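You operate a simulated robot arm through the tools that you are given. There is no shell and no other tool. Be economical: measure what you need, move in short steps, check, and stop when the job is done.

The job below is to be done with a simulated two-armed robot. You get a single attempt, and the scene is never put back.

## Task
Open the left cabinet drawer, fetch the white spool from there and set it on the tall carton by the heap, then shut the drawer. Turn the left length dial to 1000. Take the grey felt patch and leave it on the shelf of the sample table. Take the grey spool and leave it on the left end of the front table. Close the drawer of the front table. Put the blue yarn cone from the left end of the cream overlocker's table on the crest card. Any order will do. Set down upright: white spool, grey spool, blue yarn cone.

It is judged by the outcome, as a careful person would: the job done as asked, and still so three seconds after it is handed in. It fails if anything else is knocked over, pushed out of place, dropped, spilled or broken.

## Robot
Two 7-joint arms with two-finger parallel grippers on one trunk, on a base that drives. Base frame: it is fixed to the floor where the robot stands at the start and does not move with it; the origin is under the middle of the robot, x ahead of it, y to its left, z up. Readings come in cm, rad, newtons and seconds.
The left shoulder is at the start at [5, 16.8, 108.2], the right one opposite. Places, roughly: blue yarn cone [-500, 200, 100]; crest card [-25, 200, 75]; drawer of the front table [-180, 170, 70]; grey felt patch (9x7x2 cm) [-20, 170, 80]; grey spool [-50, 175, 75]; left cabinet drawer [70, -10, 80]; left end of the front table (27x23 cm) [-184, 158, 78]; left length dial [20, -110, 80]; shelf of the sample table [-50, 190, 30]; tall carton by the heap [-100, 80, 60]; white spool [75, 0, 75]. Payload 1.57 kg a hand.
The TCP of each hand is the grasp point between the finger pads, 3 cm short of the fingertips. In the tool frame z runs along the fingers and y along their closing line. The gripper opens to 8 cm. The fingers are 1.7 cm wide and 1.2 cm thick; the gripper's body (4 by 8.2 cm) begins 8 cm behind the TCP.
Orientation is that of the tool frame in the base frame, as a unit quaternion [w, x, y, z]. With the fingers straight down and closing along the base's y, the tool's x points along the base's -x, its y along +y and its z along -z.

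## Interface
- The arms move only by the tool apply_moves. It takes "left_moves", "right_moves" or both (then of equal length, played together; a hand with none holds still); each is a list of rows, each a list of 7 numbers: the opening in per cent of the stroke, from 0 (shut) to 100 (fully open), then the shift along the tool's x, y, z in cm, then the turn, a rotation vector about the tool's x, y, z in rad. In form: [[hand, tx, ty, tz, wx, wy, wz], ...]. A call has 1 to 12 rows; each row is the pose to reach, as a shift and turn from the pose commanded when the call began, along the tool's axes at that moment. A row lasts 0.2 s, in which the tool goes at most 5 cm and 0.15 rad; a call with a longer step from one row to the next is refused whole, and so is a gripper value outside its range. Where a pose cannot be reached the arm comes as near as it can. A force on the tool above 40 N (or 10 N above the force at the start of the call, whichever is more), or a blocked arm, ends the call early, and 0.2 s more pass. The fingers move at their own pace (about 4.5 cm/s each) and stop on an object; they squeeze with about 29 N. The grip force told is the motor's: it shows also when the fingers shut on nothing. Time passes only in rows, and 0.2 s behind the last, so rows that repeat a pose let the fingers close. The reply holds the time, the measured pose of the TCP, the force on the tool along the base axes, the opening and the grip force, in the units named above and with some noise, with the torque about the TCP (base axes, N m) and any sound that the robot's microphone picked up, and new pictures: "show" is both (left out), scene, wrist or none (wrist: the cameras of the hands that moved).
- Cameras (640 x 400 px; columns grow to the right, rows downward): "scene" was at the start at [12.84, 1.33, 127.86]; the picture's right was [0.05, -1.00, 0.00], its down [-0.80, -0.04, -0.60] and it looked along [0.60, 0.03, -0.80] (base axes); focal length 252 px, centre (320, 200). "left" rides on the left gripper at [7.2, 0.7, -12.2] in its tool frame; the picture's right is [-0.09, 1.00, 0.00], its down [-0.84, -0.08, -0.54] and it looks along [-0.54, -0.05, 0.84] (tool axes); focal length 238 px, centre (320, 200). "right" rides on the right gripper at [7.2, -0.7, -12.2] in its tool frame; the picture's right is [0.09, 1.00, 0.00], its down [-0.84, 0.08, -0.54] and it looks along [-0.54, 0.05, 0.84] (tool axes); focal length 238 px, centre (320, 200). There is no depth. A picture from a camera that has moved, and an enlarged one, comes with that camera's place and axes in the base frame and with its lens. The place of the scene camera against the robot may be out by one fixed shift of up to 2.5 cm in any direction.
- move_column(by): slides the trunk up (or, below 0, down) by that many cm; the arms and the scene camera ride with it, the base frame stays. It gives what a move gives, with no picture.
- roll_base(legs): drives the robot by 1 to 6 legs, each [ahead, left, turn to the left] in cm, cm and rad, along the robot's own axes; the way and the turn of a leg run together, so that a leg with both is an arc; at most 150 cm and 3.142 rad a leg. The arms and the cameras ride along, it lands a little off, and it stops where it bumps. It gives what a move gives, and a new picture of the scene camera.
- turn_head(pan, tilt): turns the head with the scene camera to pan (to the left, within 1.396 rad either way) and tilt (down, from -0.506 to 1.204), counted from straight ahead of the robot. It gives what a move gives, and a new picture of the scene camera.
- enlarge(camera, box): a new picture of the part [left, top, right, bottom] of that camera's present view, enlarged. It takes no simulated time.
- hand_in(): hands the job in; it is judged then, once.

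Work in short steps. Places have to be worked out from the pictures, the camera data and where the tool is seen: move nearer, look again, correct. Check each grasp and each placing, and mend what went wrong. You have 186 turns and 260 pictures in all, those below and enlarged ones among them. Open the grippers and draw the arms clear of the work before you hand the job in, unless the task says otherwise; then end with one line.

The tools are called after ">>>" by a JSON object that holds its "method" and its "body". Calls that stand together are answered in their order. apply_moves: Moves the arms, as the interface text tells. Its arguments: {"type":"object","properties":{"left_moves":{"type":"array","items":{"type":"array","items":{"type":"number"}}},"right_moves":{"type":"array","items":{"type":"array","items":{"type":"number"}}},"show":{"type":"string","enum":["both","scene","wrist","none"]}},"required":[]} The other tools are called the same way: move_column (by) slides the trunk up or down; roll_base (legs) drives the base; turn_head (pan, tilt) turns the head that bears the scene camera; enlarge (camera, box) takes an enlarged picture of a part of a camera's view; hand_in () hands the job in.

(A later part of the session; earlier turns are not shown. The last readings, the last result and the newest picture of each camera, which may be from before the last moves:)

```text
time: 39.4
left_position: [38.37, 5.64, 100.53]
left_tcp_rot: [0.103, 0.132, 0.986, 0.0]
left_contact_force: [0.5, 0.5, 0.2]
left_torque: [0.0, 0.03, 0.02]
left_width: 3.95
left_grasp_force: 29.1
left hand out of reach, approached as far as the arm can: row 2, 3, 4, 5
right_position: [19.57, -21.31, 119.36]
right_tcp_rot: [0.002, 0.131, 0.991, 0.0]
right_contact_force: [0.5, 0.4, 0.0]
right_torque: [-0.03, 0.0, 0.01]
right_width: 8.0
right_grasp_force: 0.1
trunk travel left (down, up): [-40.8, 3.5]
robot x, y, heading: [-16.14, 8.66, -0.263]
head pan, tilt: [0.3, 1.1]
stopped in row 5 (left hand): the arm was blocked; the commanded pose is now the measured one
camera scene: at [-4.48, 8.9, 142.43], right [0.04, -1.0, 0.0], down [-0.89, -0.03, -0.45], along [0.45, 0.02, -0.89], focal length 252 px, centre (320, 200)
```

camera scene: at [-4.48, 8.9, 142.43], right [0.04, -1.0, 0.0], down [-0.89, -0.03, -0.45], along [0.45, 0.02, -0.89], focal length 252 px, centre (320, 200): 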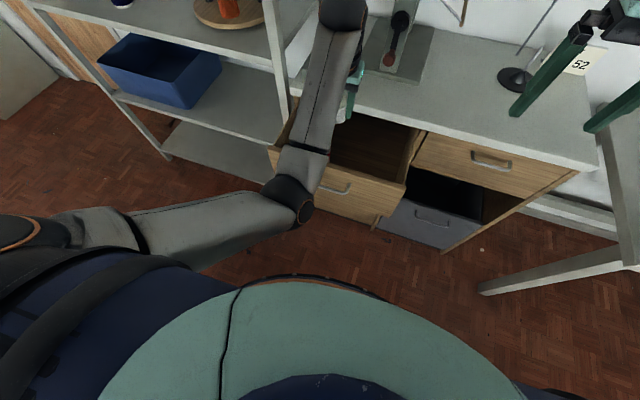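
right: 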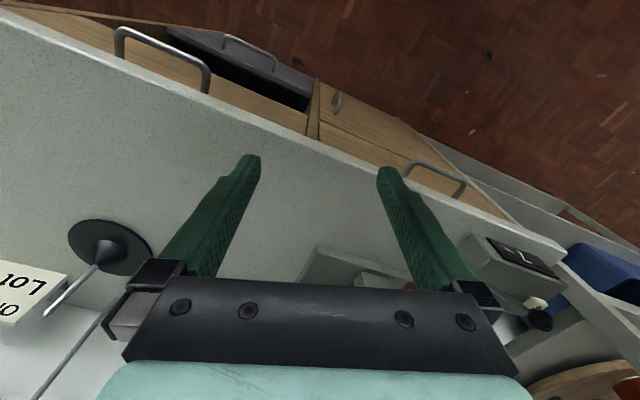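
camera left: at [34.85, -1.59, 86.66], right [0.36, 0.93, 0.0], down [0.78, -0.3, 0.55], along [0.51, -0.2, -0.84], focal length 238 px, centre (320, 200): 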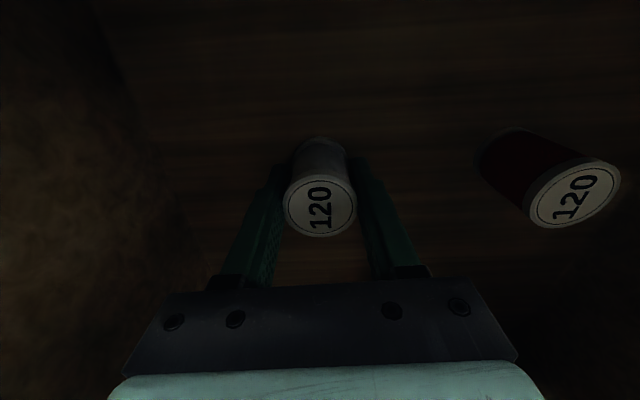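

The left arm has got into an awkward elbow-down posture. I'll back the base away and then swing the hand out to the left to recover.

>>> {"method": "roll_base", "body": {"legs": [[-35, 0, 0]]}}

>>> {"method": "apply_moves", "body": {"left_moves": [[0, 0, 3, 0, 0, 0, 0], [0, 0, 6, 0, 0, 0, 0], [0, 0, 9, 0, 0, 0, 0], [0, 0, 12, 0, 0, 0, 0], [0, 0, 15, 0, 0, 0, 0], [0, 0, 18, 0, 0, 0, 0], [0, 0, 21, 0, 0, 0, 0]], "show": "scene"}}

```text
time: 41.7
left_position: [4.92, 14.44, 100.68]
left_tcp_rot: [0.103, 0.135, 0.985, -0.001]
left_contact_force: [-0.4, 0.9, -0.7]
left_torque: [0.0, 0.0, 0.0]
left_width: 3.95
left_grasp_force: 29.4
right_position: [-14.19, -12.5, 119.29]
right_tcp_rot: [0.001, 0.134, 0.991, -0.001]
right_contact_force: [-1.1, 0.0, 0.7]
right_torque: [0.0, -0.03, -0.01]
right_width: 8.01
right_grasp_force: 0.0
trunk travel left (down, up): [-40.8, 3.5]
robot x, y, heading: [-49.52, 17.69, -0.266]
head pan, tilt: [0.3, 1.1]
camera scene: at [-38.02, 17.95, 142.43], right [0.03, -1.0, 0.0], down [-0.89, -0.03, -0.45], along [0.45, 0.01, -0.89], focal length 252 px, centre (320, 200)
```

scene: 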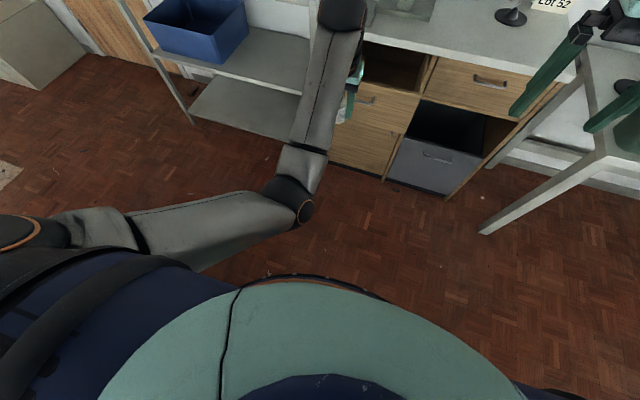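

```text
time: 43.3
left_position: [10.24, 34.66, 101.1]
left_tcp_rot: [0.103, 0.135, 0.986, -0.001]
left_contact_force: [-0.6, 0.0, -0.4]
left_torque: [-0.02, 0.01, 0.01]
left_width: 3.94
left_grasp_force: 28.8
right_position: [-14.18, -12.49, 119.38]
right_tcp_rot: [0.001, 0.134, 0.991, 0.0]
right_contact_force: [-0.9, -0.6, -0.7]
right_torque: [0.0, 0.02, 0.02]
right_width: 7.98
right_grasp_force: 0.0
trunk travel left (down, up): [-40.8, 3.5]
robot x, y, heading: [-49.55, 17.78, -0.264]
head pan, tilt: [0.3, 1.1]
camera scene: at [-37.95, 17.98, 142.43], right [0.03, -1.0, 0.0], down [-0.89, -0.03, -0.45], along [0.45, 0.01, -0.89], focal length 252 px, centre (320, 200)
```

scene: 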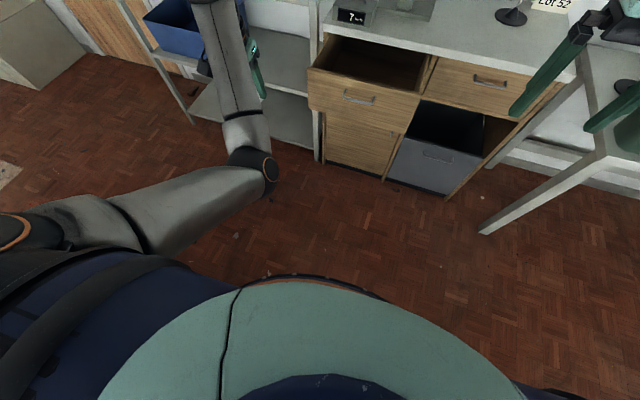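

The hand moves fine when extended; posture can be fixed later. Now I'll close the drawer with the right hand: reposition so the drawer is slightly right of centre, left hand staying clear.

>>> {"method": "roll_base", "body": {"legs": [[0, 15.5, 0], [27, 0, 0]]}}

>>> {"method": "turn_head", "body": {"pan": -0.1, "tilt": 0.9}}

>>> {"method": "apply_moves", "body": {"right_moves": [[0, 0, 3, 3, 0, 0, 0], [0, 0, 6, 7, 0, 0, 0], [0, 0, 9, 11, 0, 0, 0], [0, 0, 11, 15, 0, 0, 0], [0, 0, 13, 19, 0, 0, 0], [0, 0, 13.5, 23, 0, 0, 0], [0, 0, 13.5, 26, 0, 0, 0]], "show": "both"}}

```text
time: 46.2
left_position: [40.54, 42.65, 101.0]
left_tcp_rot: [0.102, 0.136, 0.986, 0.0]
left_contact_force: [0.9, 0.6, -0.5]
left_torque: [0.01, 0.06, 0.03]
left_width: 3.93
left_grasp_force: 28.5
right_position: [15.76, -4.51, 119.26]
right_tcp_rot: [0.0, 0.136, 0.991, -0.001]
right_contact_force: [-0.1, 0.4, 0.2]
right_torque: [0.0, 0.02, 0.0]
right_width: 8.02
right_grasp_force: 0.2
trunk travel left (down, up): [-40.8, 3.5]
robot x, y, heading: [-19.31, 25.96, -0.267]
head pan, tilt: [0.3, 1.1]
camera scene: at [-7.84, 26.01, 142.42], right [0.03, -1.0, 0.0], down [-0.89, -0.03, -0.45], along [0.45, 0.01, -0.89], focal length 252 px, centre (320, 200)
```

scene: 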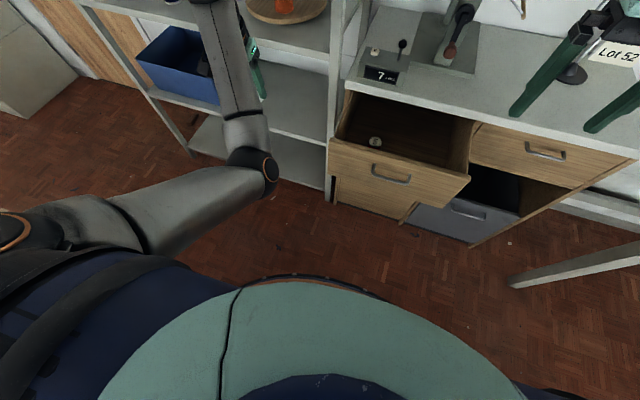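

```text
time: 47.0
left_position: [40.45, 42.78, 101.02]
left_tcp_rot: [0.103, 0.136, 0.985, -0.002]
left_contact_force: [0.5, 0.1, -0.5]
left_torque: [0.01, 0.01, 0.0]
left_width: 3.93
left_grasp_force: 28.7
right_position: [15.69, -4.51, 119.22]
right_tcp_rot: [0.001, 0.135, 0.991, 0.0]
right_contact_force: [0.2, -1.3, 0.6]
right_torque: [0.0, 0.0, 0.0]
right_width: 8.02
right_grasp_force: 0.1
trunk travel left (down, up): [-40.8, 3.5]
robot x, y, heading: [-19.33, 26.07, -0.271]
head pan, tilt: [-0.099, 0.901]
camera scene: at [-7.17, 23.11, 143.81], right [-0.36, -0.93, 0.0], down [-0.73, 0.28, -0.62], along [0.58, -0.22, -0.78], focal length 252 px, centre (320, 200)
```

scene: 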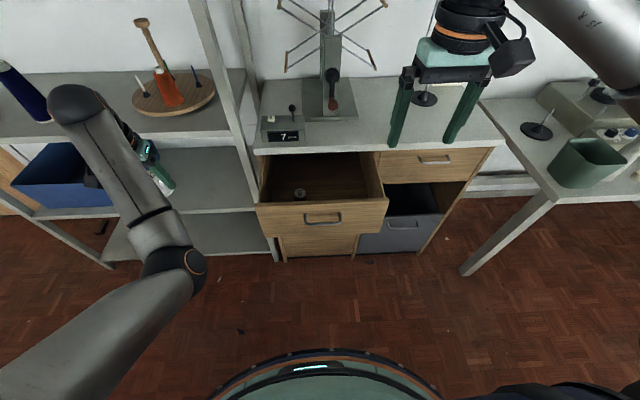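

```text
time: 48.6
left_position: [40.39, 42.55, 101.06]
left_tcp_rot: [0.103, 0.137, 0.985, -0.001]
left_contact_force: [-0.5, 0.9, -0.1]
left_torque: [-0.01, -0.01, -0.02]
left_width: 3.93
left_grasp_force: 29.9
right_position: [19.33, 8.59, 93.21]
right_tcp_rot: [0.001, 0.137, 0.991, 0.001]
right_contact_force: [-0.5, -0.3, -0.1]
right_torque: [0.02, 0.02, 0.01]
right_width: 0.02
right_grasp_force: 20.9
trunk travel left (down, up): [-40.8, 3.5]
robot x, y, heading: [-19.54, 25.9, -0.272]
head pan, tilt: [-0.099, 0.901]
camera scene: at [-7.17, 23.11, 143.81], right [-0.36, -0.93, 0.0], down [-0.73, 0.28, -0.62], along [0.58, -0.23, -0.78], focal length 252 px, centre (320, 200)
camera right: at [12.27, 9.74, 105.5], right [0.18, 0.98, 0.0], down [0.83, -0.15, 0.54], along [0.53, -0.1, -0.84], focal length 238 px, centre (320, 200)
```

scene: 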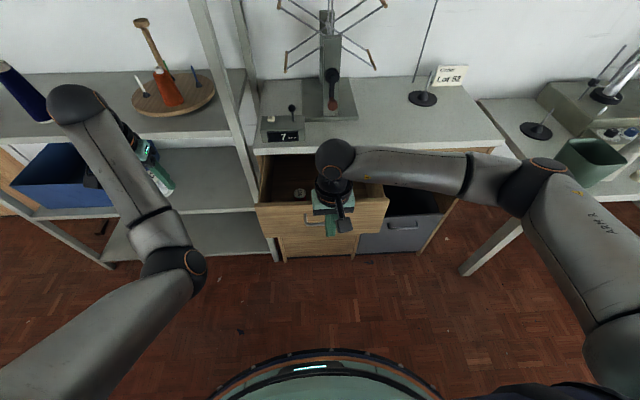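
right: 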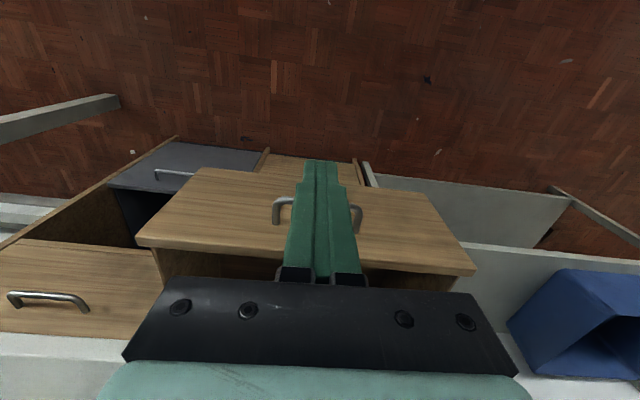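

Right fingers are aligned laterally with the handle, ~9 cm short of it. Lower to the handle height, then drive forward to push.

>>> {"method": "apply_moves", "body": {"right_moves": [[0, 0, 0, 4, 0, 0, 0], [0, 0, 0, 8, 0, 0, 0], [0, 0, 0, 12, 0, 0, 0], [0, -2, 0, 12, 0, 0, 0], [0, -5, 0, 12, 0, 0, 0], [0, -7, 0, 12, 0, 0, 0]], "show": "wrist"}}

```text
time: 50.0
left_position: [40.47, 42.66, 101.02]
left_tcp_rot: [0.102, 0.136, 0.985, -0.001]
left_contact_force: [0.2, -0.8, -0.8]
left_torque: [0.0, -0.04, -0.02]
left_width: 3.95
left_grasp_force: 29.1
right_position: [26.2, 6.74, 81.19]
right_tcp_rot: [0.001, 0.136, 0.991, 0.0]
right_contact_force: [-0.5, 0.3, -1.0]
right_torque: [-0.01, 0.0, 0.0]
right_width: 0.0
right_grasp_force: 21.1
trunk travel left (down, up): [-40.8, 3.5]
robot x, y, heading: [-19.78, 25.75, -0.274]
head pan, tilt: [-0.099, 0.901]
camera right: at [19.03, 7.92, 93.41], right [0.18, 0.98, 0.0], down [0.83, -0.15, 0.54], along [0.53, -0.1, -0.84], focal length 238 px, centre (320, 200)
```

right: 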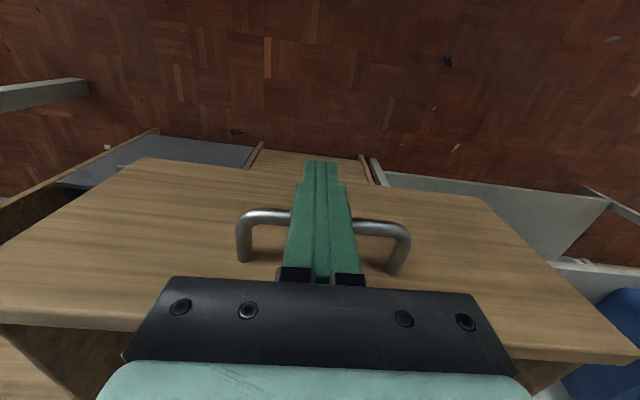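

Fingers are at the bar. Push 10 cm with the arm.

>>> {"method": "apply_moves", "body": {"right_moves": [[0, -1.5, 0, 0, 0, 0, 0], [0, -3, 0, 0, 0, 0, 0], [0, -4.5, 0, 0, 0, 0, 0], [0, -6, 0, 0, 0, 0, 0], [0, -7.5, 0, 0, 0, 0, 0], [0, -9, 0, 0, 0, 0, 0], [0, -10.5, 0, 0, 0, 0, 0]], "show": "none"}}

>>> {"method": "roll_base", "body": {"legs": [[10, 0, 0]]}}

```text
time: 51.6
left_position: [40.37, 42.67, 101.11]
left_tcp_rot: [0.103, 0.136, 0.985, -0.001]
left_contact_force: [0.1, 0.5, -0.6]
left_torque: [0.02, -0.03, 0.02]
left_width: 3.93
left_grasp_force: 28.9
right_position: [32.61, 4.28, 81.52]
right_tcp_rot: [0.0, 0.136, 0.991, -0.001]
right_contact_force: [0.0, -0.2, 0.6]
right_torque: [-0.02, 0.02, 0.02]
right_width: 0.0
right_grasp_force: 21.3
right hand out of reach, approached as far as the arm can: row 5, 6, 7
trunk travel left (down, up): [-40.8, 3.5]
robot x, y, heading: [-19.19, 25.6, -0.273]
head pan, tilt: [-0.099, 0.901]
```

```text
time: 52.8
left_position: [50.0, 39.87, 101.07]
left_tcp_rot: [0.102, 0.137, 0.985, -0.001]
left_contact_force: [0.0, 0.5, -0.4]
left_torque: [0.01, 0.01, -0.03]
left_width: 3.96
left_grasp_force: 28.9
right_position: [42.3, 1.63, 81.38]
right_tcp_rot: [0.0, 0.136, 0.991, 0.0]
right_contact_force: [0.9, 0.1, 0.0]
right_torque: [0.02, 0.02, -0.03]
right_width: 0.0
right_grasp_force: 20.9
trunk travel left (down, up): [-40.8, 3.5]
robot x, y, heading: [-9.96, 23.29, -0.275]
head pan, tilt: [-0.099, 0.901]
camera scene: at [2.48, 20.41, 143.8], right [-0.36, -0.93, 0.0], down [-0.73, 0.28, -0.62], along [0.58, -0.23, -0.78], focal length 252 px, centre (320, 200)
```

scene: 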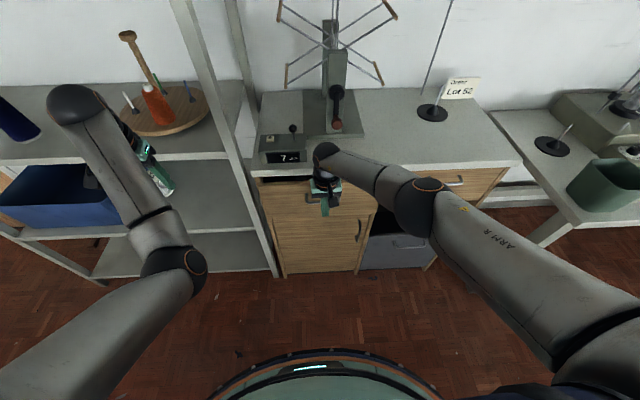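

About 7 cm remain. Drive forward 6 more and check.

>>> {"method": "roll_base", "body": {"legs": [[6.5, 0, 0]]}}

>>> {"method": "enlarge", "body": {"camera": "scene", "box": [220, 110, 420, 235]}}

```text
time: 53.8
left_position: [55.01, 38.46, 100.99]
left_tcp_rot: [0.102, 0.138, 0.985, -0.001]
left_contact_force: [0.6, -0.2, -0.8]
left_torque: [0.0, 0.0, 0.01]
left_width: 3.92
left_grasp_force: 29.5
right_position: [46.64, 0.43, 81.5]
right_tcp_rot: [-0.014, 0.141, 0.99, -0.001]
right_contact_force: [-0.3, -0.3, 0.8]
right_torque: [0.03, -0.02, -0.01]
right_width: 0.0
right_grasp_force: 21.5
trunk travel left (down, up): [-40.8, 3.5]
robot x, y, heading: [-5.0, 21.75, -0.273]
head pan, tilt: [-0.099, 0.901]
stopped in leg 1: the force on the tool passed its limit (the readings are from after the stop); the commanded pose is now the measured one
camera scene: at [7.39, 19.03, 143.8], right [-0.36, -0.93, 0.0], down [-0.73, 0.28, -0.62], along [0.58, -0.23, -0.78], focal length 252 px, centre (320, 200)
```

scene: 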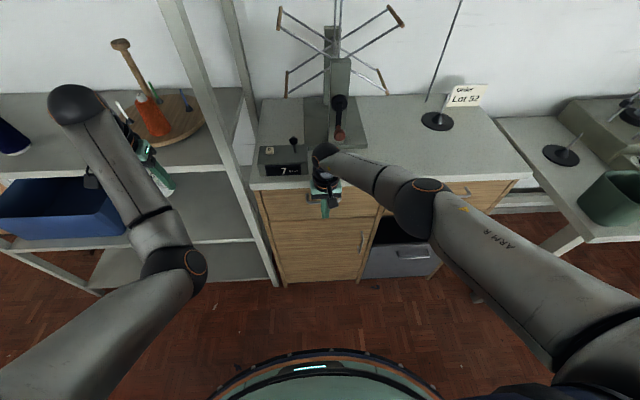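

```text
3.20 times, centred on (320, 172) of scene
camera zoom: at [7.39, 19.03, 143.8], right [-0.36, -0.93, 0.0], down [-0.73, 0.28, -0.62], along [0.58, -0.23, -0.78], focal length 807 px, centre (320, 288)
```

zoom: 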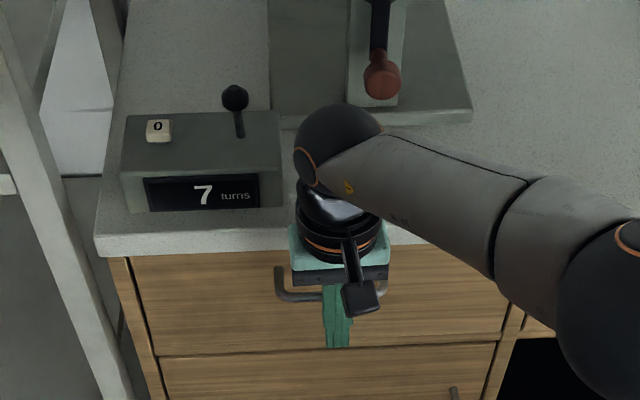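

Stopped by contact; either closed or the gripper body met the counter. Back off and check.

>>> {"method": "roll_base", "body": {"legs": [[-14, 0, 0]]}}

>>> {"method": "enlarge", "body": {"camera": "right", "box": [0, 0, 640, 400]}}

```text
time: 55.1
left_position: [41.63, 42.31, 101.13]
left_tcp_rot: [0.101, 0.137, 0.985, -0.001]
left_contact_force: [-0.2, 0.7, -1.0]
left_torque: [0.02, 0.0, -0.02]
left_width: 3.93
left_grasp_force: 28.8
right_position: [33.0, 4.3, 81.55]
right_tcp_rot: [-0.014, 0.14, 0.99, 0.0]
right_contact_force: [0.4, -0.3, 1.4]
right_torque: [-0.02, -0.01, 0.04]
right_width: 0.01
right_grasp_force: 21.1
trunk travel left (down, up): [-40.8, 3.5]
robot x, y, heading: [-17.96, 25.71, -0.274]
head pan, tilt: [-0.099, 0.901]
camera scene: at [-6.13, 22.81, 143.82], right [-0.36, -0.93, 0.0], down [-0.73, 0.28, -0.62], along [0.58, -0.23, -0.78], focal length 252 px, centre (320, 200)
```

scene: 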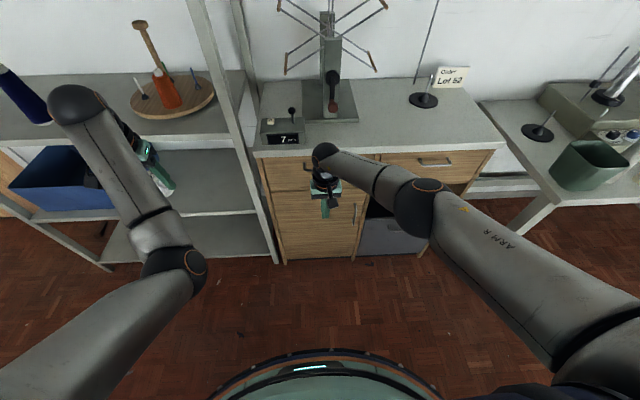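

```text
1.00 times, centred on (320, 200) of right (not enlarged: the box is as wide or as high as the picture)
camera zoom: at [26.32, 5.49, 94.0], right [0.19, 0.98, 0.0], down [0.84, -0.16, 0.52], along [0.51, -0.1, -0.85], focal length 238 px, centre (320, 200)
```

zoom: 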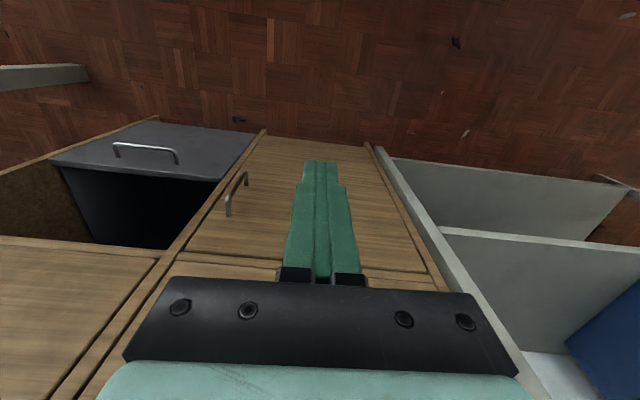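

Move the right hand aside to see the drawer front.

>>> {"method": "apply_moves", "body": {"right_moves": [[0, 2, -3, 0, 0, 0, 0], [0, 4, -7, 0, 0, 0, 0], [0, 6, -11, 0, 0, 0, 0], [0, 7, -15, 0, 0, 0, 0]], "show": "none"}}

>>> {"method": "enlarge", "body": {"camera": "scene", "box": [240, 110, 400, 210]}}

```text
time: 56.1
left_position: [41.57, 42.24, 101.02]
left_tcp_rot: [0.102, 0.137, 0.985, -0.002]
left_contact_force: [0.9, 0.0, -1.1]
left_torque: [-0.02, 0.01, 0.02]
left_width: 3.9
left_grasp_force: 28.9
right_position: [22.12, -8.12, 82.02]
right_tcp_rot: [-0.014, 0.14, 0.99, -0.001]
right_contact_force: [-1.3, -0.6, -0.3]
right_torque: [0.03, 0.02, 0.01]
right_width: 0.02
right_grasp_force: 21.5
trunk travel left (down, up): [-40.8, 3.5]
robot x, y, heading: [-18.28, 25.35, -0.272]
head pan, tilt: [-0.099, 0.901]
```

```text
4.00 times, centred on (320, 160) of scene
camera zoom: at [-6.07, 22.74, 143.81], right [-0.36, -0.93, 0.0], down [-0.73, 0.28, -0.62], along [0.58, -0.23, -0.78], focal length 1008 px, centre (320, 360)
```

zoom: 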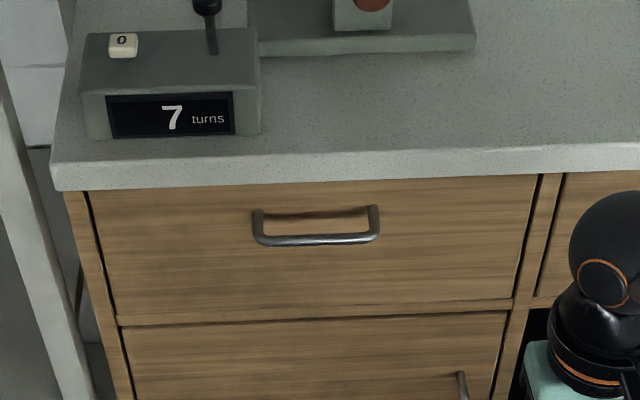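

It looks closed or within 1 cm. I'll re-push with the hand slightly higher so the gripper body clears the counter top.

>>> {"method": "apply_moves", "body": {"right_moves": [[0, 0, 4, -2.8, 0, 0, 0], [0, 0, 8, -2.8, 0, 0, 0], [0, 0, 12, -2.8, 0, 0, 0], [0, 0, 15.8, -2.8, 0, 0, 0]], "show": "none"}}

>>> {"method": "roll_base", "body": {"legs": [[15, 0, 0]]}}

>>> {"method": "apply_moves", "body": {"right_moves": [[0, -1.5, 0, 0, 0, 0, 0], [0, -3, 0, 0, 0, 0, 0], [0, -4.5, 0, 0, 0, 0, 0], [0, -6, 0, 0, 0, 0, 0], [0, -7.5, 0, 0, 0, 0, 0], [0, -9, 0, 0, 0, 0, 0]], "show": "wrist"}}

```text
time: 57.1
left_position: [41.57, 42.23, 100.97]
left_tcp_rot: [0.102, 0.138, 0.985, -0.002]
left_contact_force: [0.4, 0.4, -0.5]
left_torque: [-0.03, 0.03, 0.01]
left_width: 3.93
left_grasp_force: 28.3
right_position: [26.8, 7.02, 84.45]
right_tcp_rot: [-0.014, 0.141, 0.99, 0.0]
right_contact_force: [-0.4, 0.1, -0.4]
right_torque: [0.0, -0.04, 0.02]
right_width: 0.01
right_grasp_force: 21.3
trunk travel left (down, up): [-40.8, 3.5]
robot x, y, heading: [-18.22, 25.54, -0.272]
head pan, tilt: [-0.099, 0.901]
```

```text
time: 58.5
left_position: [56.11, 38.21, 100.9]
left_tcp_rot: [0.101, 0.137, 0.985, -0.002]
left_contact_force: [0.2, 0.4, 0.2]
left_torque: [0.03, 0.03, -0.02]
left_width: 3.92
left_grasp_force: 29.3
right_position: [41.29, 2.82, 84.49]
right_tcp_rot: [-0.013, 0.141, 0.99, -0.001]
right_contact_force: [0.4, 0.2, -0.1]
right_torque: [0.0, 0.05, -0.02]
right_width: 0.0
right_grasp_force: 21.5
trunk travel left (down, up): [-40.8, 3.5]
robot x, y, heading: [-4.05, 21.75, -0.27]
head pan, tilt: [-0.099, 0.901]
camera scene: at [8.52, 18.73, 143.8], right [-0.36, -0.93, 0.0], down [-0.73, 0.28, -0.62], along [0.58, -0.23, -0.78], focal length 252 px, centre (320, 200)
```

scene: 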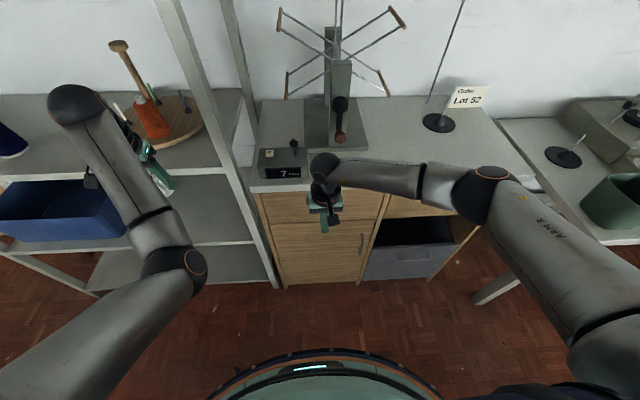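

```text
time: 59.9
left_position: [55.73, 38.26, 101.13]
left_tcp_rot: [0.104, 0.137, 0.985, -0.001]
left_contact_force: [0.2, 0.2, -0.2]
left_torque: [0.02, -0.01, 0.01]
left_width: 3.91
left_grasp_force: 28.8
right_position: [48.49, 1.08, 84.18]
right_tcp_rot: [-0.02, 0.137, 0.99, 0.002]
right_contact_force: [-29.8, 10.5, 1.3]
right_torque: [-0.24, 0.71, -0.07]
right_width: 0.0
right_grasp_force: 21.4
right hand out of reach, approached as far as the arm can: row 6
trunk travel left (down, up): [-40.8, 3.5]
robot x, y, heading: [-3.76, 21.58, -0.273]
head pan, tilt: [-0.099, 0.901]
camera right: at [41.82, 2.25, 96.73], right [0.18, 0.98, 0.0], down [0.85, -0.16, 0.51], along [0.5, -0.09, -0.86], focal length 238 px, centre (320, 200)
```

right: 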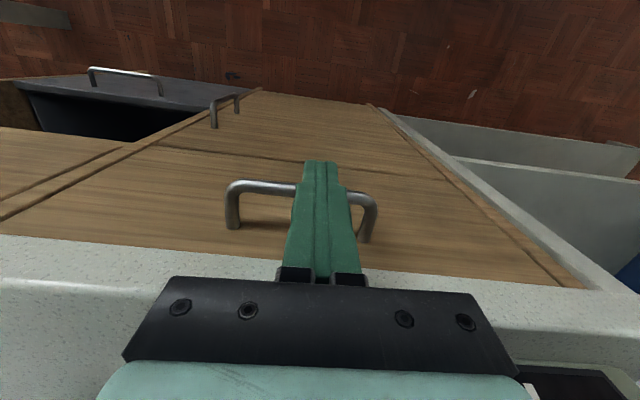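

Drawer pressed home (30 N against the bar, fronts flush). Retract the right hand and back away, then look left at the cartons.

>>> {"method": "apply_moves", "body": {"right_moves": [[0, 3, 0, 0, 0, 0, 0], [0, 6, -2, -3, 0, 0, 0], [0, 9, -5, -6, 0, 0, 0], [0, 12, -8, -9, 0, 0, 0], [50, 14, -11, -12, 0, 0, 0], [100, 16, -14, -15, 0, 0, 0]], "show": "none"}}

>>> {"method": "roll_base", "body": {"legs": [[-35, 0, 0]]}}

>>> {"method": "turn_head", "body": {"pan": 1.39, "tilt": 0.6}}

```text
refused: row 3 steps farther than a row can; nothing moved
```

```text
time: 62.2
left_position: [22.41, 47.62, 101.1]
left_tcp_rot: [0.102, 0.137, 0.985, -0.002]
left_contact_force: [0.3, 0.0, -0.2]
left_torque: [0.01, -0.04, 0.0]
left_width: 3.91
left_grasp_force: 29.5
right_position: [15.42, 10.07, 84.22]
right_tcp_rot: [-0.013, 0.14, 0.99, -0.001]
right_contact_force: [-0.3, -0.4, -0.3]
right_torque: [-0.01, 0.01, -0.03]
right_width: 0.0
right_grasp_force: 21.4
trunk travel left (down, up): [-40.8, 3.5]
robot x, y, heading: [-37.6, 30.88, -0.271]
head pan, tilt: [-0.099, 0.901]
camera scene: at [-25.28, 28.15, 143.82], right [-0.36, -0.93, 0.0], down [-0.73, 0.28, -0.62], along [0.58, -0.23, -0.78], focal length 252 px, centre (320, 200)
```

scene: 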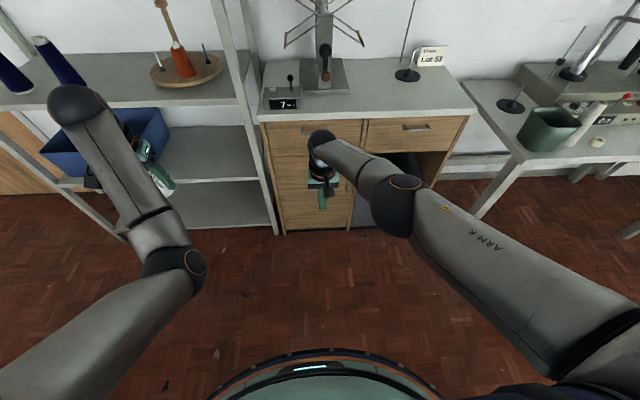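

```text
time: 63.8
left_position: [22.36, 47.59, 101.02]
left_tcp_rot: [0.102, 0.137, 0.985, -0.001]
left_contact_force: [-1.1, -0.6, -0.9]
left_torque: [0.02, -0.02, -0.04]
left_width: 3.91
left_grasp_force: 28.7
right_position: [15.57, 9.91, 84.31]
right_tcp_rot: [-0.013, 0.141, 0.99, 0.0]
right_contact_force: [-0.6, -0.7, 0.2]
right_torque: [-0.01, -0.01, 0.02]
right_width: 0.01
right_grasp_force: 21.2
trunk travel left (down, up): [-40.8, 3.5]
robot x, y, heading: [-37.84, 30.98, -0.269]
head pan, tilt: [1.389, 0.6]
camera scene: at [-28.39, 38.82, 146.29], right [0.9, -0.44, 0.0], down [-0.25, -0.51, -0.82], along [0.36, 0.74, -0.57], focal length 252 px, centre (320, 200)
```

scene: 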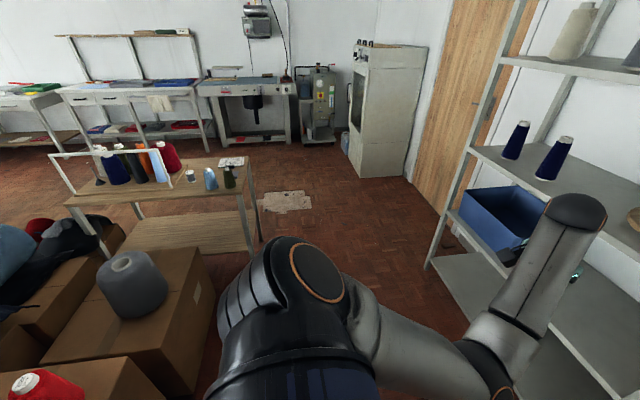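

Turn left to face the heap and cartons.

>>> {"method": "roll_base", "body": {"legs": [[0, 0, 2.3]]}}

>>> {"method": "turn_head", "body": {"pan": 0.3, "tilt": 0.6}}

```text
time: 69.7
left_position: [-90.37, 63.68, 101.11]
left_tcp_rot: [-0.043, 0.848, -0.521, -0.092]
left_contact_force: [0.1, 0.2, -0.2]
left_torque: [0.0, -0.03, 0.01]
left_width: 3.9
left_grasp_force: 28.9
right_position: [-58.14, 84.21, 84.27]
right_tcp_rot: [0.004, 0.851, -0.525, 0.012]
right_contact_force: [0.2, 0.4, 0.4]
right_torque: [0.01, -0.03, 0.01]
right_width: 0.0
right_grasp_force: 21.0
trunk travel left (down, up): [-40.8, 3.5]
robot x, y, heading: [-37.62, 31.19, 2.045]
head pan, tilt: [1.389, 0.6]
camera scene: at [-46.41, 32.95, 146.29], right [-0.29, 0.96, 0.0], down [0.54, 0.16, -0.83], along [-0.79, -0.24, -0.56], focal length 252 px, centre (320, 200)
```

scene: 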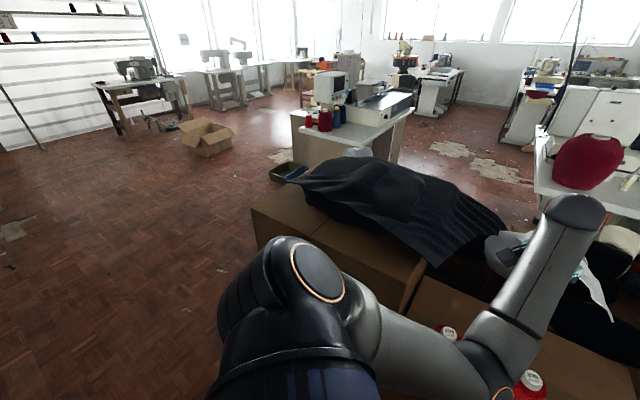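

```text
time: 71.0
left_position: [-90.37, 63.77, 101.1]
left_tcp_rot: [-0.042, 0.847, -0.521, -0.093]
left_contact_force: [0.3, -0.6, -0.5]
left_torque: [-0.03, -0.01, -0.01]
left_width: 3.87
left_grasp_force: 28.4
right_position: [-57.97, 84.01, 84.3]
right_tcp_rot: [0.005, 0.85, -0.526, 0.012]
right_contact_force: [-0.3, -1.3, 0.0]
right_torque: [0.01, -0.01, -0.01]
right_width: 0.0
right_grasp_force: 21.2
trunk travel left (down, up): [-40.8, 3.5]
robot x, y, heading: [-37.41, 30.85, 2.04]
head pan, tilt: [0.3, 0.6]
camera scene: at [-44.13, 41.82, 146.29], right [0.71, 0.7, 0.0], down [0.4, -0.4, -0.83], along [-0.58, 0.59, -0.56], focal length 252 px, centre (320, 200)
```

scene: 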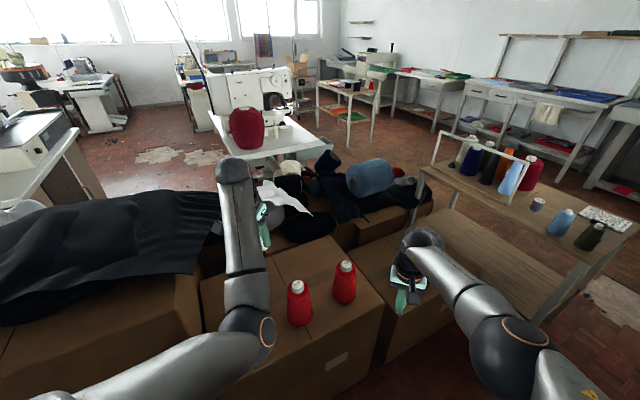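

The tall carton is the one with two red spools, around (-95, 80). Left hand is almost above it; check wrist view.

>>> {"method": "enlarge", "body": {"camera": "left", "box": [0, 0, 640, 400]}}

>>> {"method": "turn_head", "body": {"pan": 0.3, "tilt": 1.1}}

```text
1.00 times, centred on (320, 200) of left (not enlarged: the box is as wide or as high as the picture)
camera zoom: at [-86.37, 54.99, 111.39], right [-0.93, -0.37, 0.04], down [-0.24, 0.68, 0.7], along [-0.29, 0.64, -0.72], focal length 238 px, centre (320, 200)
```

zoom: 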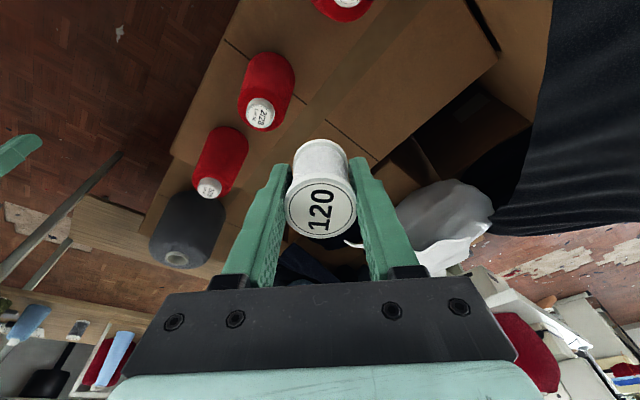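

```text
time: 71.9
left_position: [-90.39, 63.71, 100.92]
left_tcp_rot: [-0.042, 0.848, -0.521, -0.093]
left_contact_force: [-0.1, -0.4, -0.5]
left_torque: [0.01, 0.01, 0.02]
left_width: 3.87
left_grasp_force: 28.8
right_position: [-58.07, 84.14, 84.21]
right_tcp_rot: [0.005, 0.851, -0.525, 0.012]
right_contact_force: [0.4, -0.2, 0.1]
right_torque: [0.03, -0.02, 0.02]
right_width: 0.0
right_grasp_force: 20.8
trunk travel left (down, up): [-40.8, 3.5]
robot x, y, heading: [-37.8, 31.12, 2.045]
head pan, tilt: [0.3, 1.1]
camera scene: at [-42.36, 40.02, 142.43], right [0.71, 0.7, 0.0], down [0.62, -0.64, -0.45], along [-0.32, 0.33, -0.89], focal length 252 px, centre (320, 200)
```

scene: 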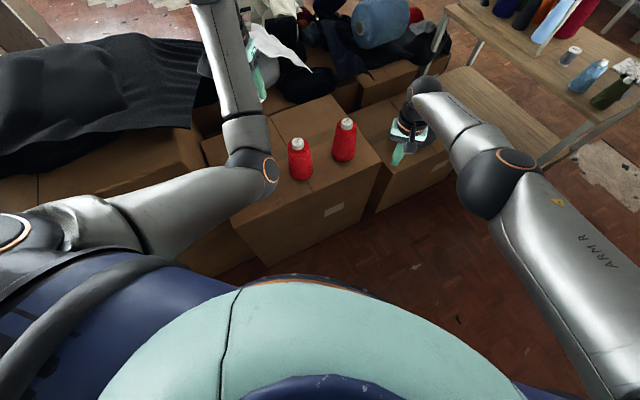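

>>> {"method": "enlarge", "body": {"camera": "scene", "box": [160, 60, 480, 260]}}

>>> {"method": "enlarge", "body": {"camera": "left", "box": [120, 0, 560, 275]}}

```text
2.00 times, centred on (320, 160) of scene
camera zoom: at [-42.36, 40.02, 142.43], right [0.71, 0.7, 0.0], down [0.62, -0.64, -0.45], along [-0.32, 0.33, -0.89], focal length 504 px, centre (320, 280)
```

zoom: 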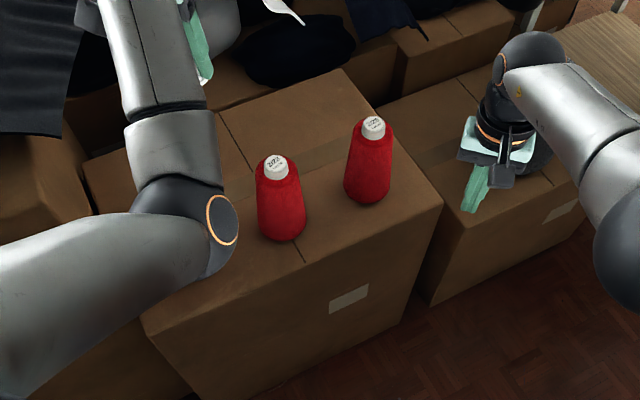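

```text
1.45 times, centred on (340, 138) of left
camera zoom: at [-86.37, 54.99, 111.39], right [-0.93, -0.37, 0.04], down [-0.24, 0.68, 0.7], along [-0.29, 0.64, -0.72], focal length 347 px, centre (291, 291)
```

zoom: 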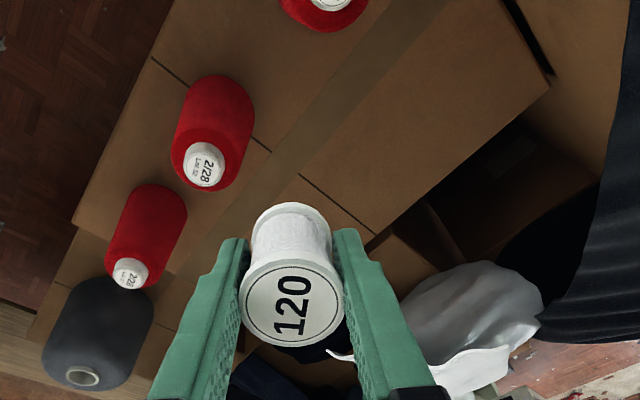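

Carton top z ≈ 60; free spot near (-100, 66). First raise the right hand clear of the neighbouring box, and level the left tool.

>>> {"method": "apply_moves", "body": {"right_moves": [[0, 2, 0, -4, 0, 0, 0], [0, 4, 0, -8, 0, 0, 0], [0, 6, -2, -12, 0, 0, 0], [0, 8, -4, -15, 0, 0, 0], [0, 9, -7, -18, 0, 0, 0], [0, 10, -10, -21, 0, 0, 0]], "left_moves": [[0, 0, 0, 0, 0.006, 0.05, 0], [0, 0, 0, 0, 0.013, 0.1, 0], [0, 0, 0, 0, 0.02, 0.15, 0], [0, 0, 0, 0, 0.026, 0.203, 0], [0, 0, 0, 0, 0.026, 0.203, 0], [0, 0, 0, 0, 0.026, 0.203, 0]], "show": "none"}}

>>> {"method": "roll_base", "body": {"legs": [[6, 7.5, 0]]}}

>>> {"method": "move_column", "body": {"by": -28}}

>>> {"method": "enlarge", "body": {"camera": "left", "box": [0, 0, 640, 400]}}

```text
time: 73.5
left_position: [-90.38, 63.49, 100.9]
left_tcp_rot: [0.0, 0.852, -0.524, 0.001]
left_contact_force: [0.2, 0.1, 0.2]
left_torque: [0.0, 0.0, -0.05]
left_width: 3.85
left_grasp_force: 28.5
right_position: [-44.74, 82.89, 106.09]
right_tcp_rot: [0.003, 0.827, -0.562, -0.001]
right_contact_force: [-0.3, -0.6, 0.4]
right_torque: [0.01, 0.01, 0.0]
right_width: 0.01
right_grasp_force: 21.1
right hand out of reach, approached as far as the arm can: row 1, 2, 3, 4
trunk travel left (down, up): [-40.8, 3.5]
robot x, y, heading: [-37.62, 30.81, 2.049]
head pan, tilt: [0.3, 1.1]
stopped in row 6 (right hand): the arm was blocked; the commanded pose is now the measured one
```

```text
time: 74.7
left_position: [-99.64, 65.66, 100.86]
left_tcp_rot: [-0.001, 0.852, -0.524, 0.001]
left_contact_force: [-0.4, -0.1, -0.5]
left_torque: [0.02, -0.04, 0.0]
left_width: 3.86
left_grasp_force: 28.6
right_position: [-54.11, 84.89, 105.96]
right_tcp_rot: [0.003, 0.828, -0.561, 0.0]
right_contact_force: [-0.4, 0.3, 0.7]
right_torque: [-0.01, -0.01, -0.02]
right_width: 0.02
right_grasp_force: 21.3
trunk travel left (down, up): [-40.8, 3.5]
robot x, y, heading: [-46.87, 32.98, 2.044]
head pan, tilt: [0.3, 1.1]
camera scene: at [-51.73, 42.0, 142.42], right [0.71, 0.7, 0.0], down [0.62, -0.64, -0.45], along [-0.32, 0.32, -0.89], focal length 252 px, centre (320, 200)
```

scene: 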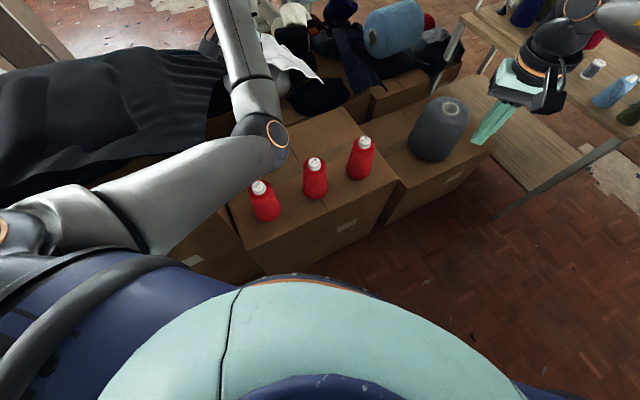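

```text
time: 77.5
left_position: [-99.55, 65.61, 73.0]
left_tcp_rot: [-0.001, 0.852, -0.524, 0.0]
left_contact_force: [-1.1, 0.3, -0.5]
left_torque: [0.0, 0.03, 0.01]
left_width: 3.85
left_grasp_force: 28.5
right_position: [-54.04, 84.82, 78.11]
right_tcp_rot: [0.003, 0.828, -0.561, -0.001]
right_contact_force: [-0.6, -0.7, -0.3]
right_torque: [-0.03, 0.04, 0.03]
right_width: 0.0
right_grasp_force: 21.0
trunk travel left (down, up): [-12.8, 31.5]
robot x, y, heading: [-46.97, 32.79, 2.051]
head pan, tilt: [0.3, 1.1]
```

```text
1.00 times, centred on (320, 200) of left (not enlarged: the box is as wide or as high as the picture)
camera zoom: at [-96.89, 58.88, 85.08], right [-0.93, -0.37, 0.0], down [-0.31, 0.78, 0.54], along [-0.2, 0.5, -0.84], focal length 238 px, centre (320, 200)
```

zoom: 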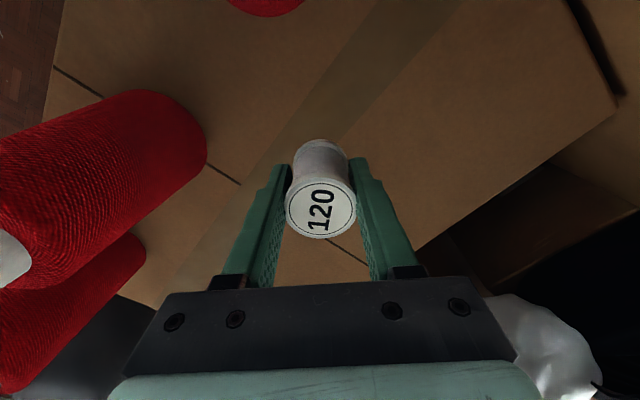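

Clear spot below. Lower 7.5 cm with the column, then feel for the surface with the arm.

>>> {"method": "move_column", "body": {"by": -7.5}}

>>> {"method": "apply_moves", "body": {"left_moves": [[0, 0, 0, 0.4, 0, 0, 0], [0, 0, 0, 0.8, 0, 0, 0], [0, 0, 0, 1.2, 0, 0, 0]], "show": "wrist"}}

```text
time: 78.6
left_position: [-99.52, 65.61, 66.25]
left_tcp_rot: [-0.001, 0.852, -0.524, -0.005]
left_contact_force: [4.1, -6.2, 38.0]
left_torque: [-0.14, -0.4, 0.07]
left_width: 3.85
left_grasp_force: 28.8
right_position: [-53.86, 84.72, 70.79]
right_tcp_rot: [0.003, 0.828, -0.561, -0.002]
right_contact_force: [1.0, 0.0, -0.2]
right_torque: [-0.02, 0.0, -0.01]
right_width: 0.0
right_grasp_force: 20.8
trunk travel left (down, up): [-5.3, 39.0]
robot x, y, heading: [-46.8, 32.96, 2.049]
head pan, tilt: [0.3, 1.1]
```

```text
time: 79.4
left_position: [-99.6, 65.76, 65.04]
left_tcp_rot: [-0.002, 0.852, -0.523, -0.007]
left_contact_force: [0.1, -1.2, 40.0]
left_torque: [0.1, -0.21, -0.05]
left_width: 3.85
left_grasp_force: 29.2
right_position: [-53.86, 84.73, 70.76]
right_tcp_rot: [0.003, 0.828, -0.56, -0.002]
right_contact_force: [-0.1, -1.1, 0.1]
right_torque: [-0.03, 0.03, 0.01]
right_width: 0.0
right_grasp_force: 21.1
trunk travel left (down, up): [-5.3, 39.0]
robot x, y, heading: [-46.82, 33.26, 2.049]
head pan, tilt: [0.3, 1.1]
camera left: at [-96.76, 58.86, 77.03], right [-0.93, -0.37, 0.0], down [-0.3, 0.78, 0.55], along [-0.21, 0.51, -0.83], focal length 238 px, centre (320, 200)
```

left: 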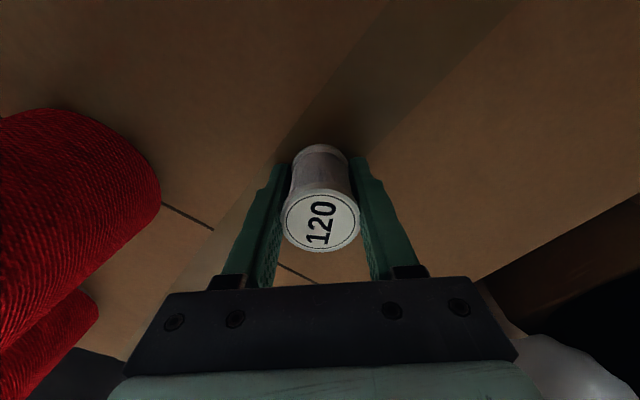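

The spool is on the carton with 40 N pressing; relieve the pressure, then open and rise.

>>> {"method": "apply_moves", "body": {"left_moves": [[0, 0, 0, -0.3, 0, 0, 0], [0, 0, 0, -0.6, 0, 0, 0], [0, 0, 0, -0.6, 0, 0, 0]], "show": "none"}}

```text
time: 80.2
left_position: [-99.57, 65.59, 65.11]
left_tcp_rot: [-0.002, 0.852, -0.523, -0.001]
left_contact_force: [-6.4, 8.3, 15.4]
left_torque: [0.56, 0.35, 0.01]
left_width: 3.88
left_grasp_force: 29.2
right_position: [-53.98, 84.79, 70.5]
right_tcp_rot: [0.003, 0.828, -0.561, 0.0]
right_contact_force: [-0.2, -0.5, 0.1]
right_torque: [0.03, -0.02, 0.01]
right_width: 0.01
right_grasp_force: 21.9
trunk travel left (down, up): [-5.3, 39.0]
robot x, y, heading: [-46.89, 33.07, 2.046]
head pan, tilt: [0.3, 1.1]
```

>>> {"method": "apply_moves", "body": {"left_moves": [[0, 0, 0, -0.25, 0, 0, 0], [30, 0, 0, -0.25, 0, 0, 0], [60, 0, 0, -0.25, 0, 0, 0], [100, 0, 0, -0.25, 0, 0, 0], [100, 0, 0, -0.25, 0, 0, 0], [100, 0, 0, -0.25, 0, 0, 0], [100, 0, 0, -0.25, 0, 0, 0]], "show": "wrist"}}

```text
time: 81.8
left_position: [-99.57, 65.57, 65.14]
left_tcp_rot: [0.0, 0.851, -0.525, 0.001]
left_contact_force: [0.5, 0.0, 0.3]
left_torque: [0.0, 0.01, -0.01]
left_width: 8.01
left_grasp_force: 0.1
right_position: [-54.02, 84.85, 70.58]
right_tcp_rot: [0.004, 0.828, -0.561, -0.001]
right_contact_force: [-0.5, 0.1, 0.0]
right_torque: [-0.02, -0.01, -0.03]
right_width: 0.0
right_grasp_force: 21.5
trunk travel left (down, up): [-5.3, 39.0]
robot x, y, heading: [-46.87, 33.05, 2.044]
head pan, tilt: [0.3, 1.1]
camera left: at [-96.88, 58.87, 77.25], right [-0.93, -0.37, 0.0], down [-0.31, 0.78, 0.54], along [-0.2, 0.5, -0.84], focal length 238 px, centre (320, 200)
```

left: 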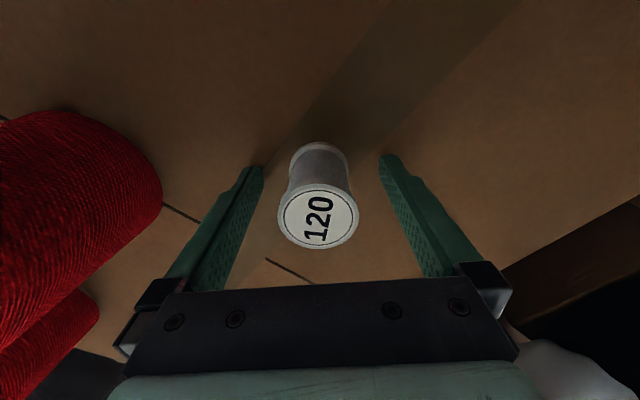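

White spool stands freely. Raise the column and verify.

>>> {"method": "move_column", "body": {"by": 36}}

>>> {"method": "enlarge", "body": {"camera": "left", "box": [0, 0, 640, 400]}}

```text
time: 85.3
left_position: [-99.74, 65.64, 101.23]
left_tcp_rot: [-0.001, 0.852, -0.523, 0.001]
left_contact_force: [-0.1, -0.1, -0.3]
left_torque: [-0.02, 0.0, 0.02]
left_width: 8.05
left_grasp_force: 0.0
right_position: [-54.0, 84.83, 106.51]
right_tcp_rot: [0.003, 0.828, -0.56, 0.0]
right_contact_force: [0.3, 0.1, 0.1]
right_torque: [0.01, 0.0, 0.02]
right_width: 0.01
right_grasp_force: 21.5
trunk travel left (down, up): [-41.3, 3.0]
robot x, y, heading: [-47.01, 33.0, 2.048]
head pan, tilt: [0.3, 1.1]
```

```text
1.00 times, centred on (320, 200) of left (not enlarged: the box is as wide or as high as the picture)
camera zoom: at [-96.88, 58.88, 113.24], right [-0.93, -0.37, 0.0], down [-0.31, 0.78, 0.54], along [-0.2, 0.5, -0.84], focal length 238 px, centre (320, 200)
```

zoom: 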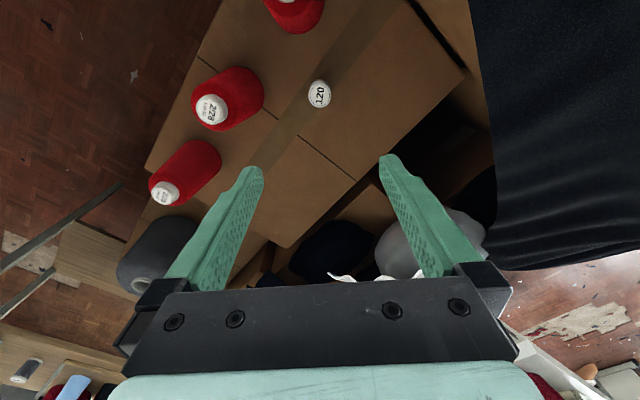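

White spool placed. Back off and try folding the left arm toward its home pose.

>>> {"method": "roll_base", "body": {"legs": [[-20, 0, 0]]}}

>>> {"method": "apply_moves", "body": {"left_moves": [[100, 0, 4, 0, 0, 0, 0], [100, 2, 8, 0, 0, 0, 0], [100, 5, 11, 0, 0, 0, 0], [100, 9, 12, 0, 0, 0, 0], [100, 13, 13, 0, 0, 0, 0], [100, 17, 13, 0, 0, 0, 0]], "show": "scene"}}

```text
time: 86.9
left_position: [-90.43, 47.92, 101.17]
left_tcp_rot: [-0.001, 0.851, -0.525, 0.001]
left_contact_force: [0.0, -0.2, -0.5]
left_torque: [0.0, 0.03, -0.02]
left_width: 7.98
left_grasp_force: 0.0
right_position: [-44.83, 66.98, 106.47]
right_tcp_rot: [0.003, 0.828, -0.561, -0.001]
right_contact_force: [0.5, 0.0, -0.3]
right_torque: [0.0, -0.01, 0.02]
right_width: 0.0
right_grasp_force: 21.4
trunk travel left (down, up): [-41.3, 3.0]
robot x, y, heading: [-37.8, 15.39, 2.048]
head pan, tilt: [0.3, 1.1]
camera scene: at [-42.48, 24.16, 142.94], right [0.72, 0.7, 0.0], down [0.62, -0.64, -0.45], along [-0.32, 0.33, -0.89], focal length 252 px, centre (320, 200)
```

scene: 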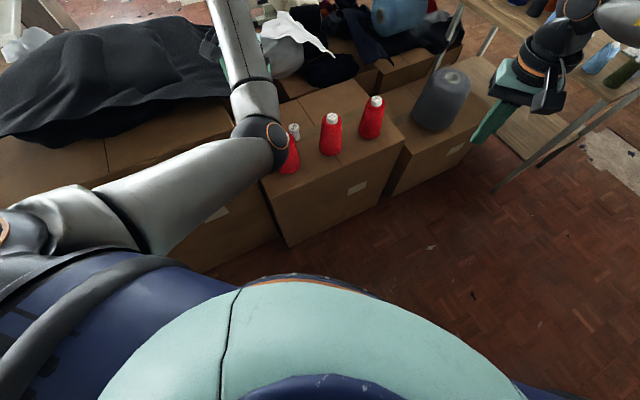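

```text
time: 88.3
left_position: [-94.35, 26.87, 101.32]
left_tcp_rot: [0.0, 0.851, -0.525, 0.001]
left_contact_force: [0.1, -1.7, -0.1]
left_torque: [-0.02, -0.03, -0.02]
left_width: 8.01
left_grasp_force: 0.1
right_position: [-44.82, 67.12, 106.57]
right_tcp_rot: [0.003, 0.828, -0.561, 0.0]
right_contact_force: [-0.5, 0.3, -0.5]
right_torque: [-0.05, 0.01, 0.02]
right_width: 0.0
right_grasp_force: 21.1
trunk travel left (down, up): [-41.3, 3.0]
robot x, y, heading: [-37.47, 15.15, 2.043]
head pan, tilt: [0.3, 1.1]
camera scene: at [-42.47, 24.21, 142.93], right [0.72, 0.7, 0.0], down [0.62, -0.64, -0.45], along [-0.32, 0.33, -0.89], focal length 252 px, centre (320, 200)
```

scene: 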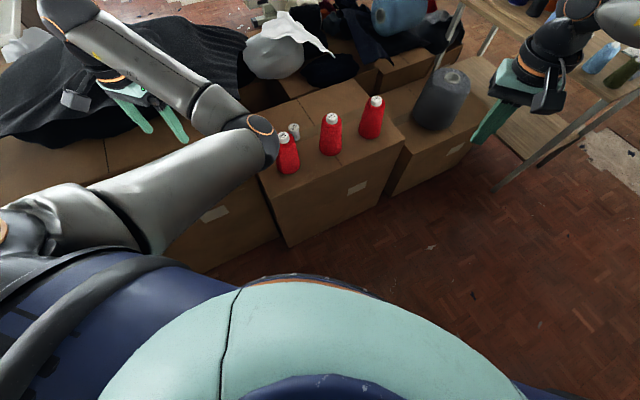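

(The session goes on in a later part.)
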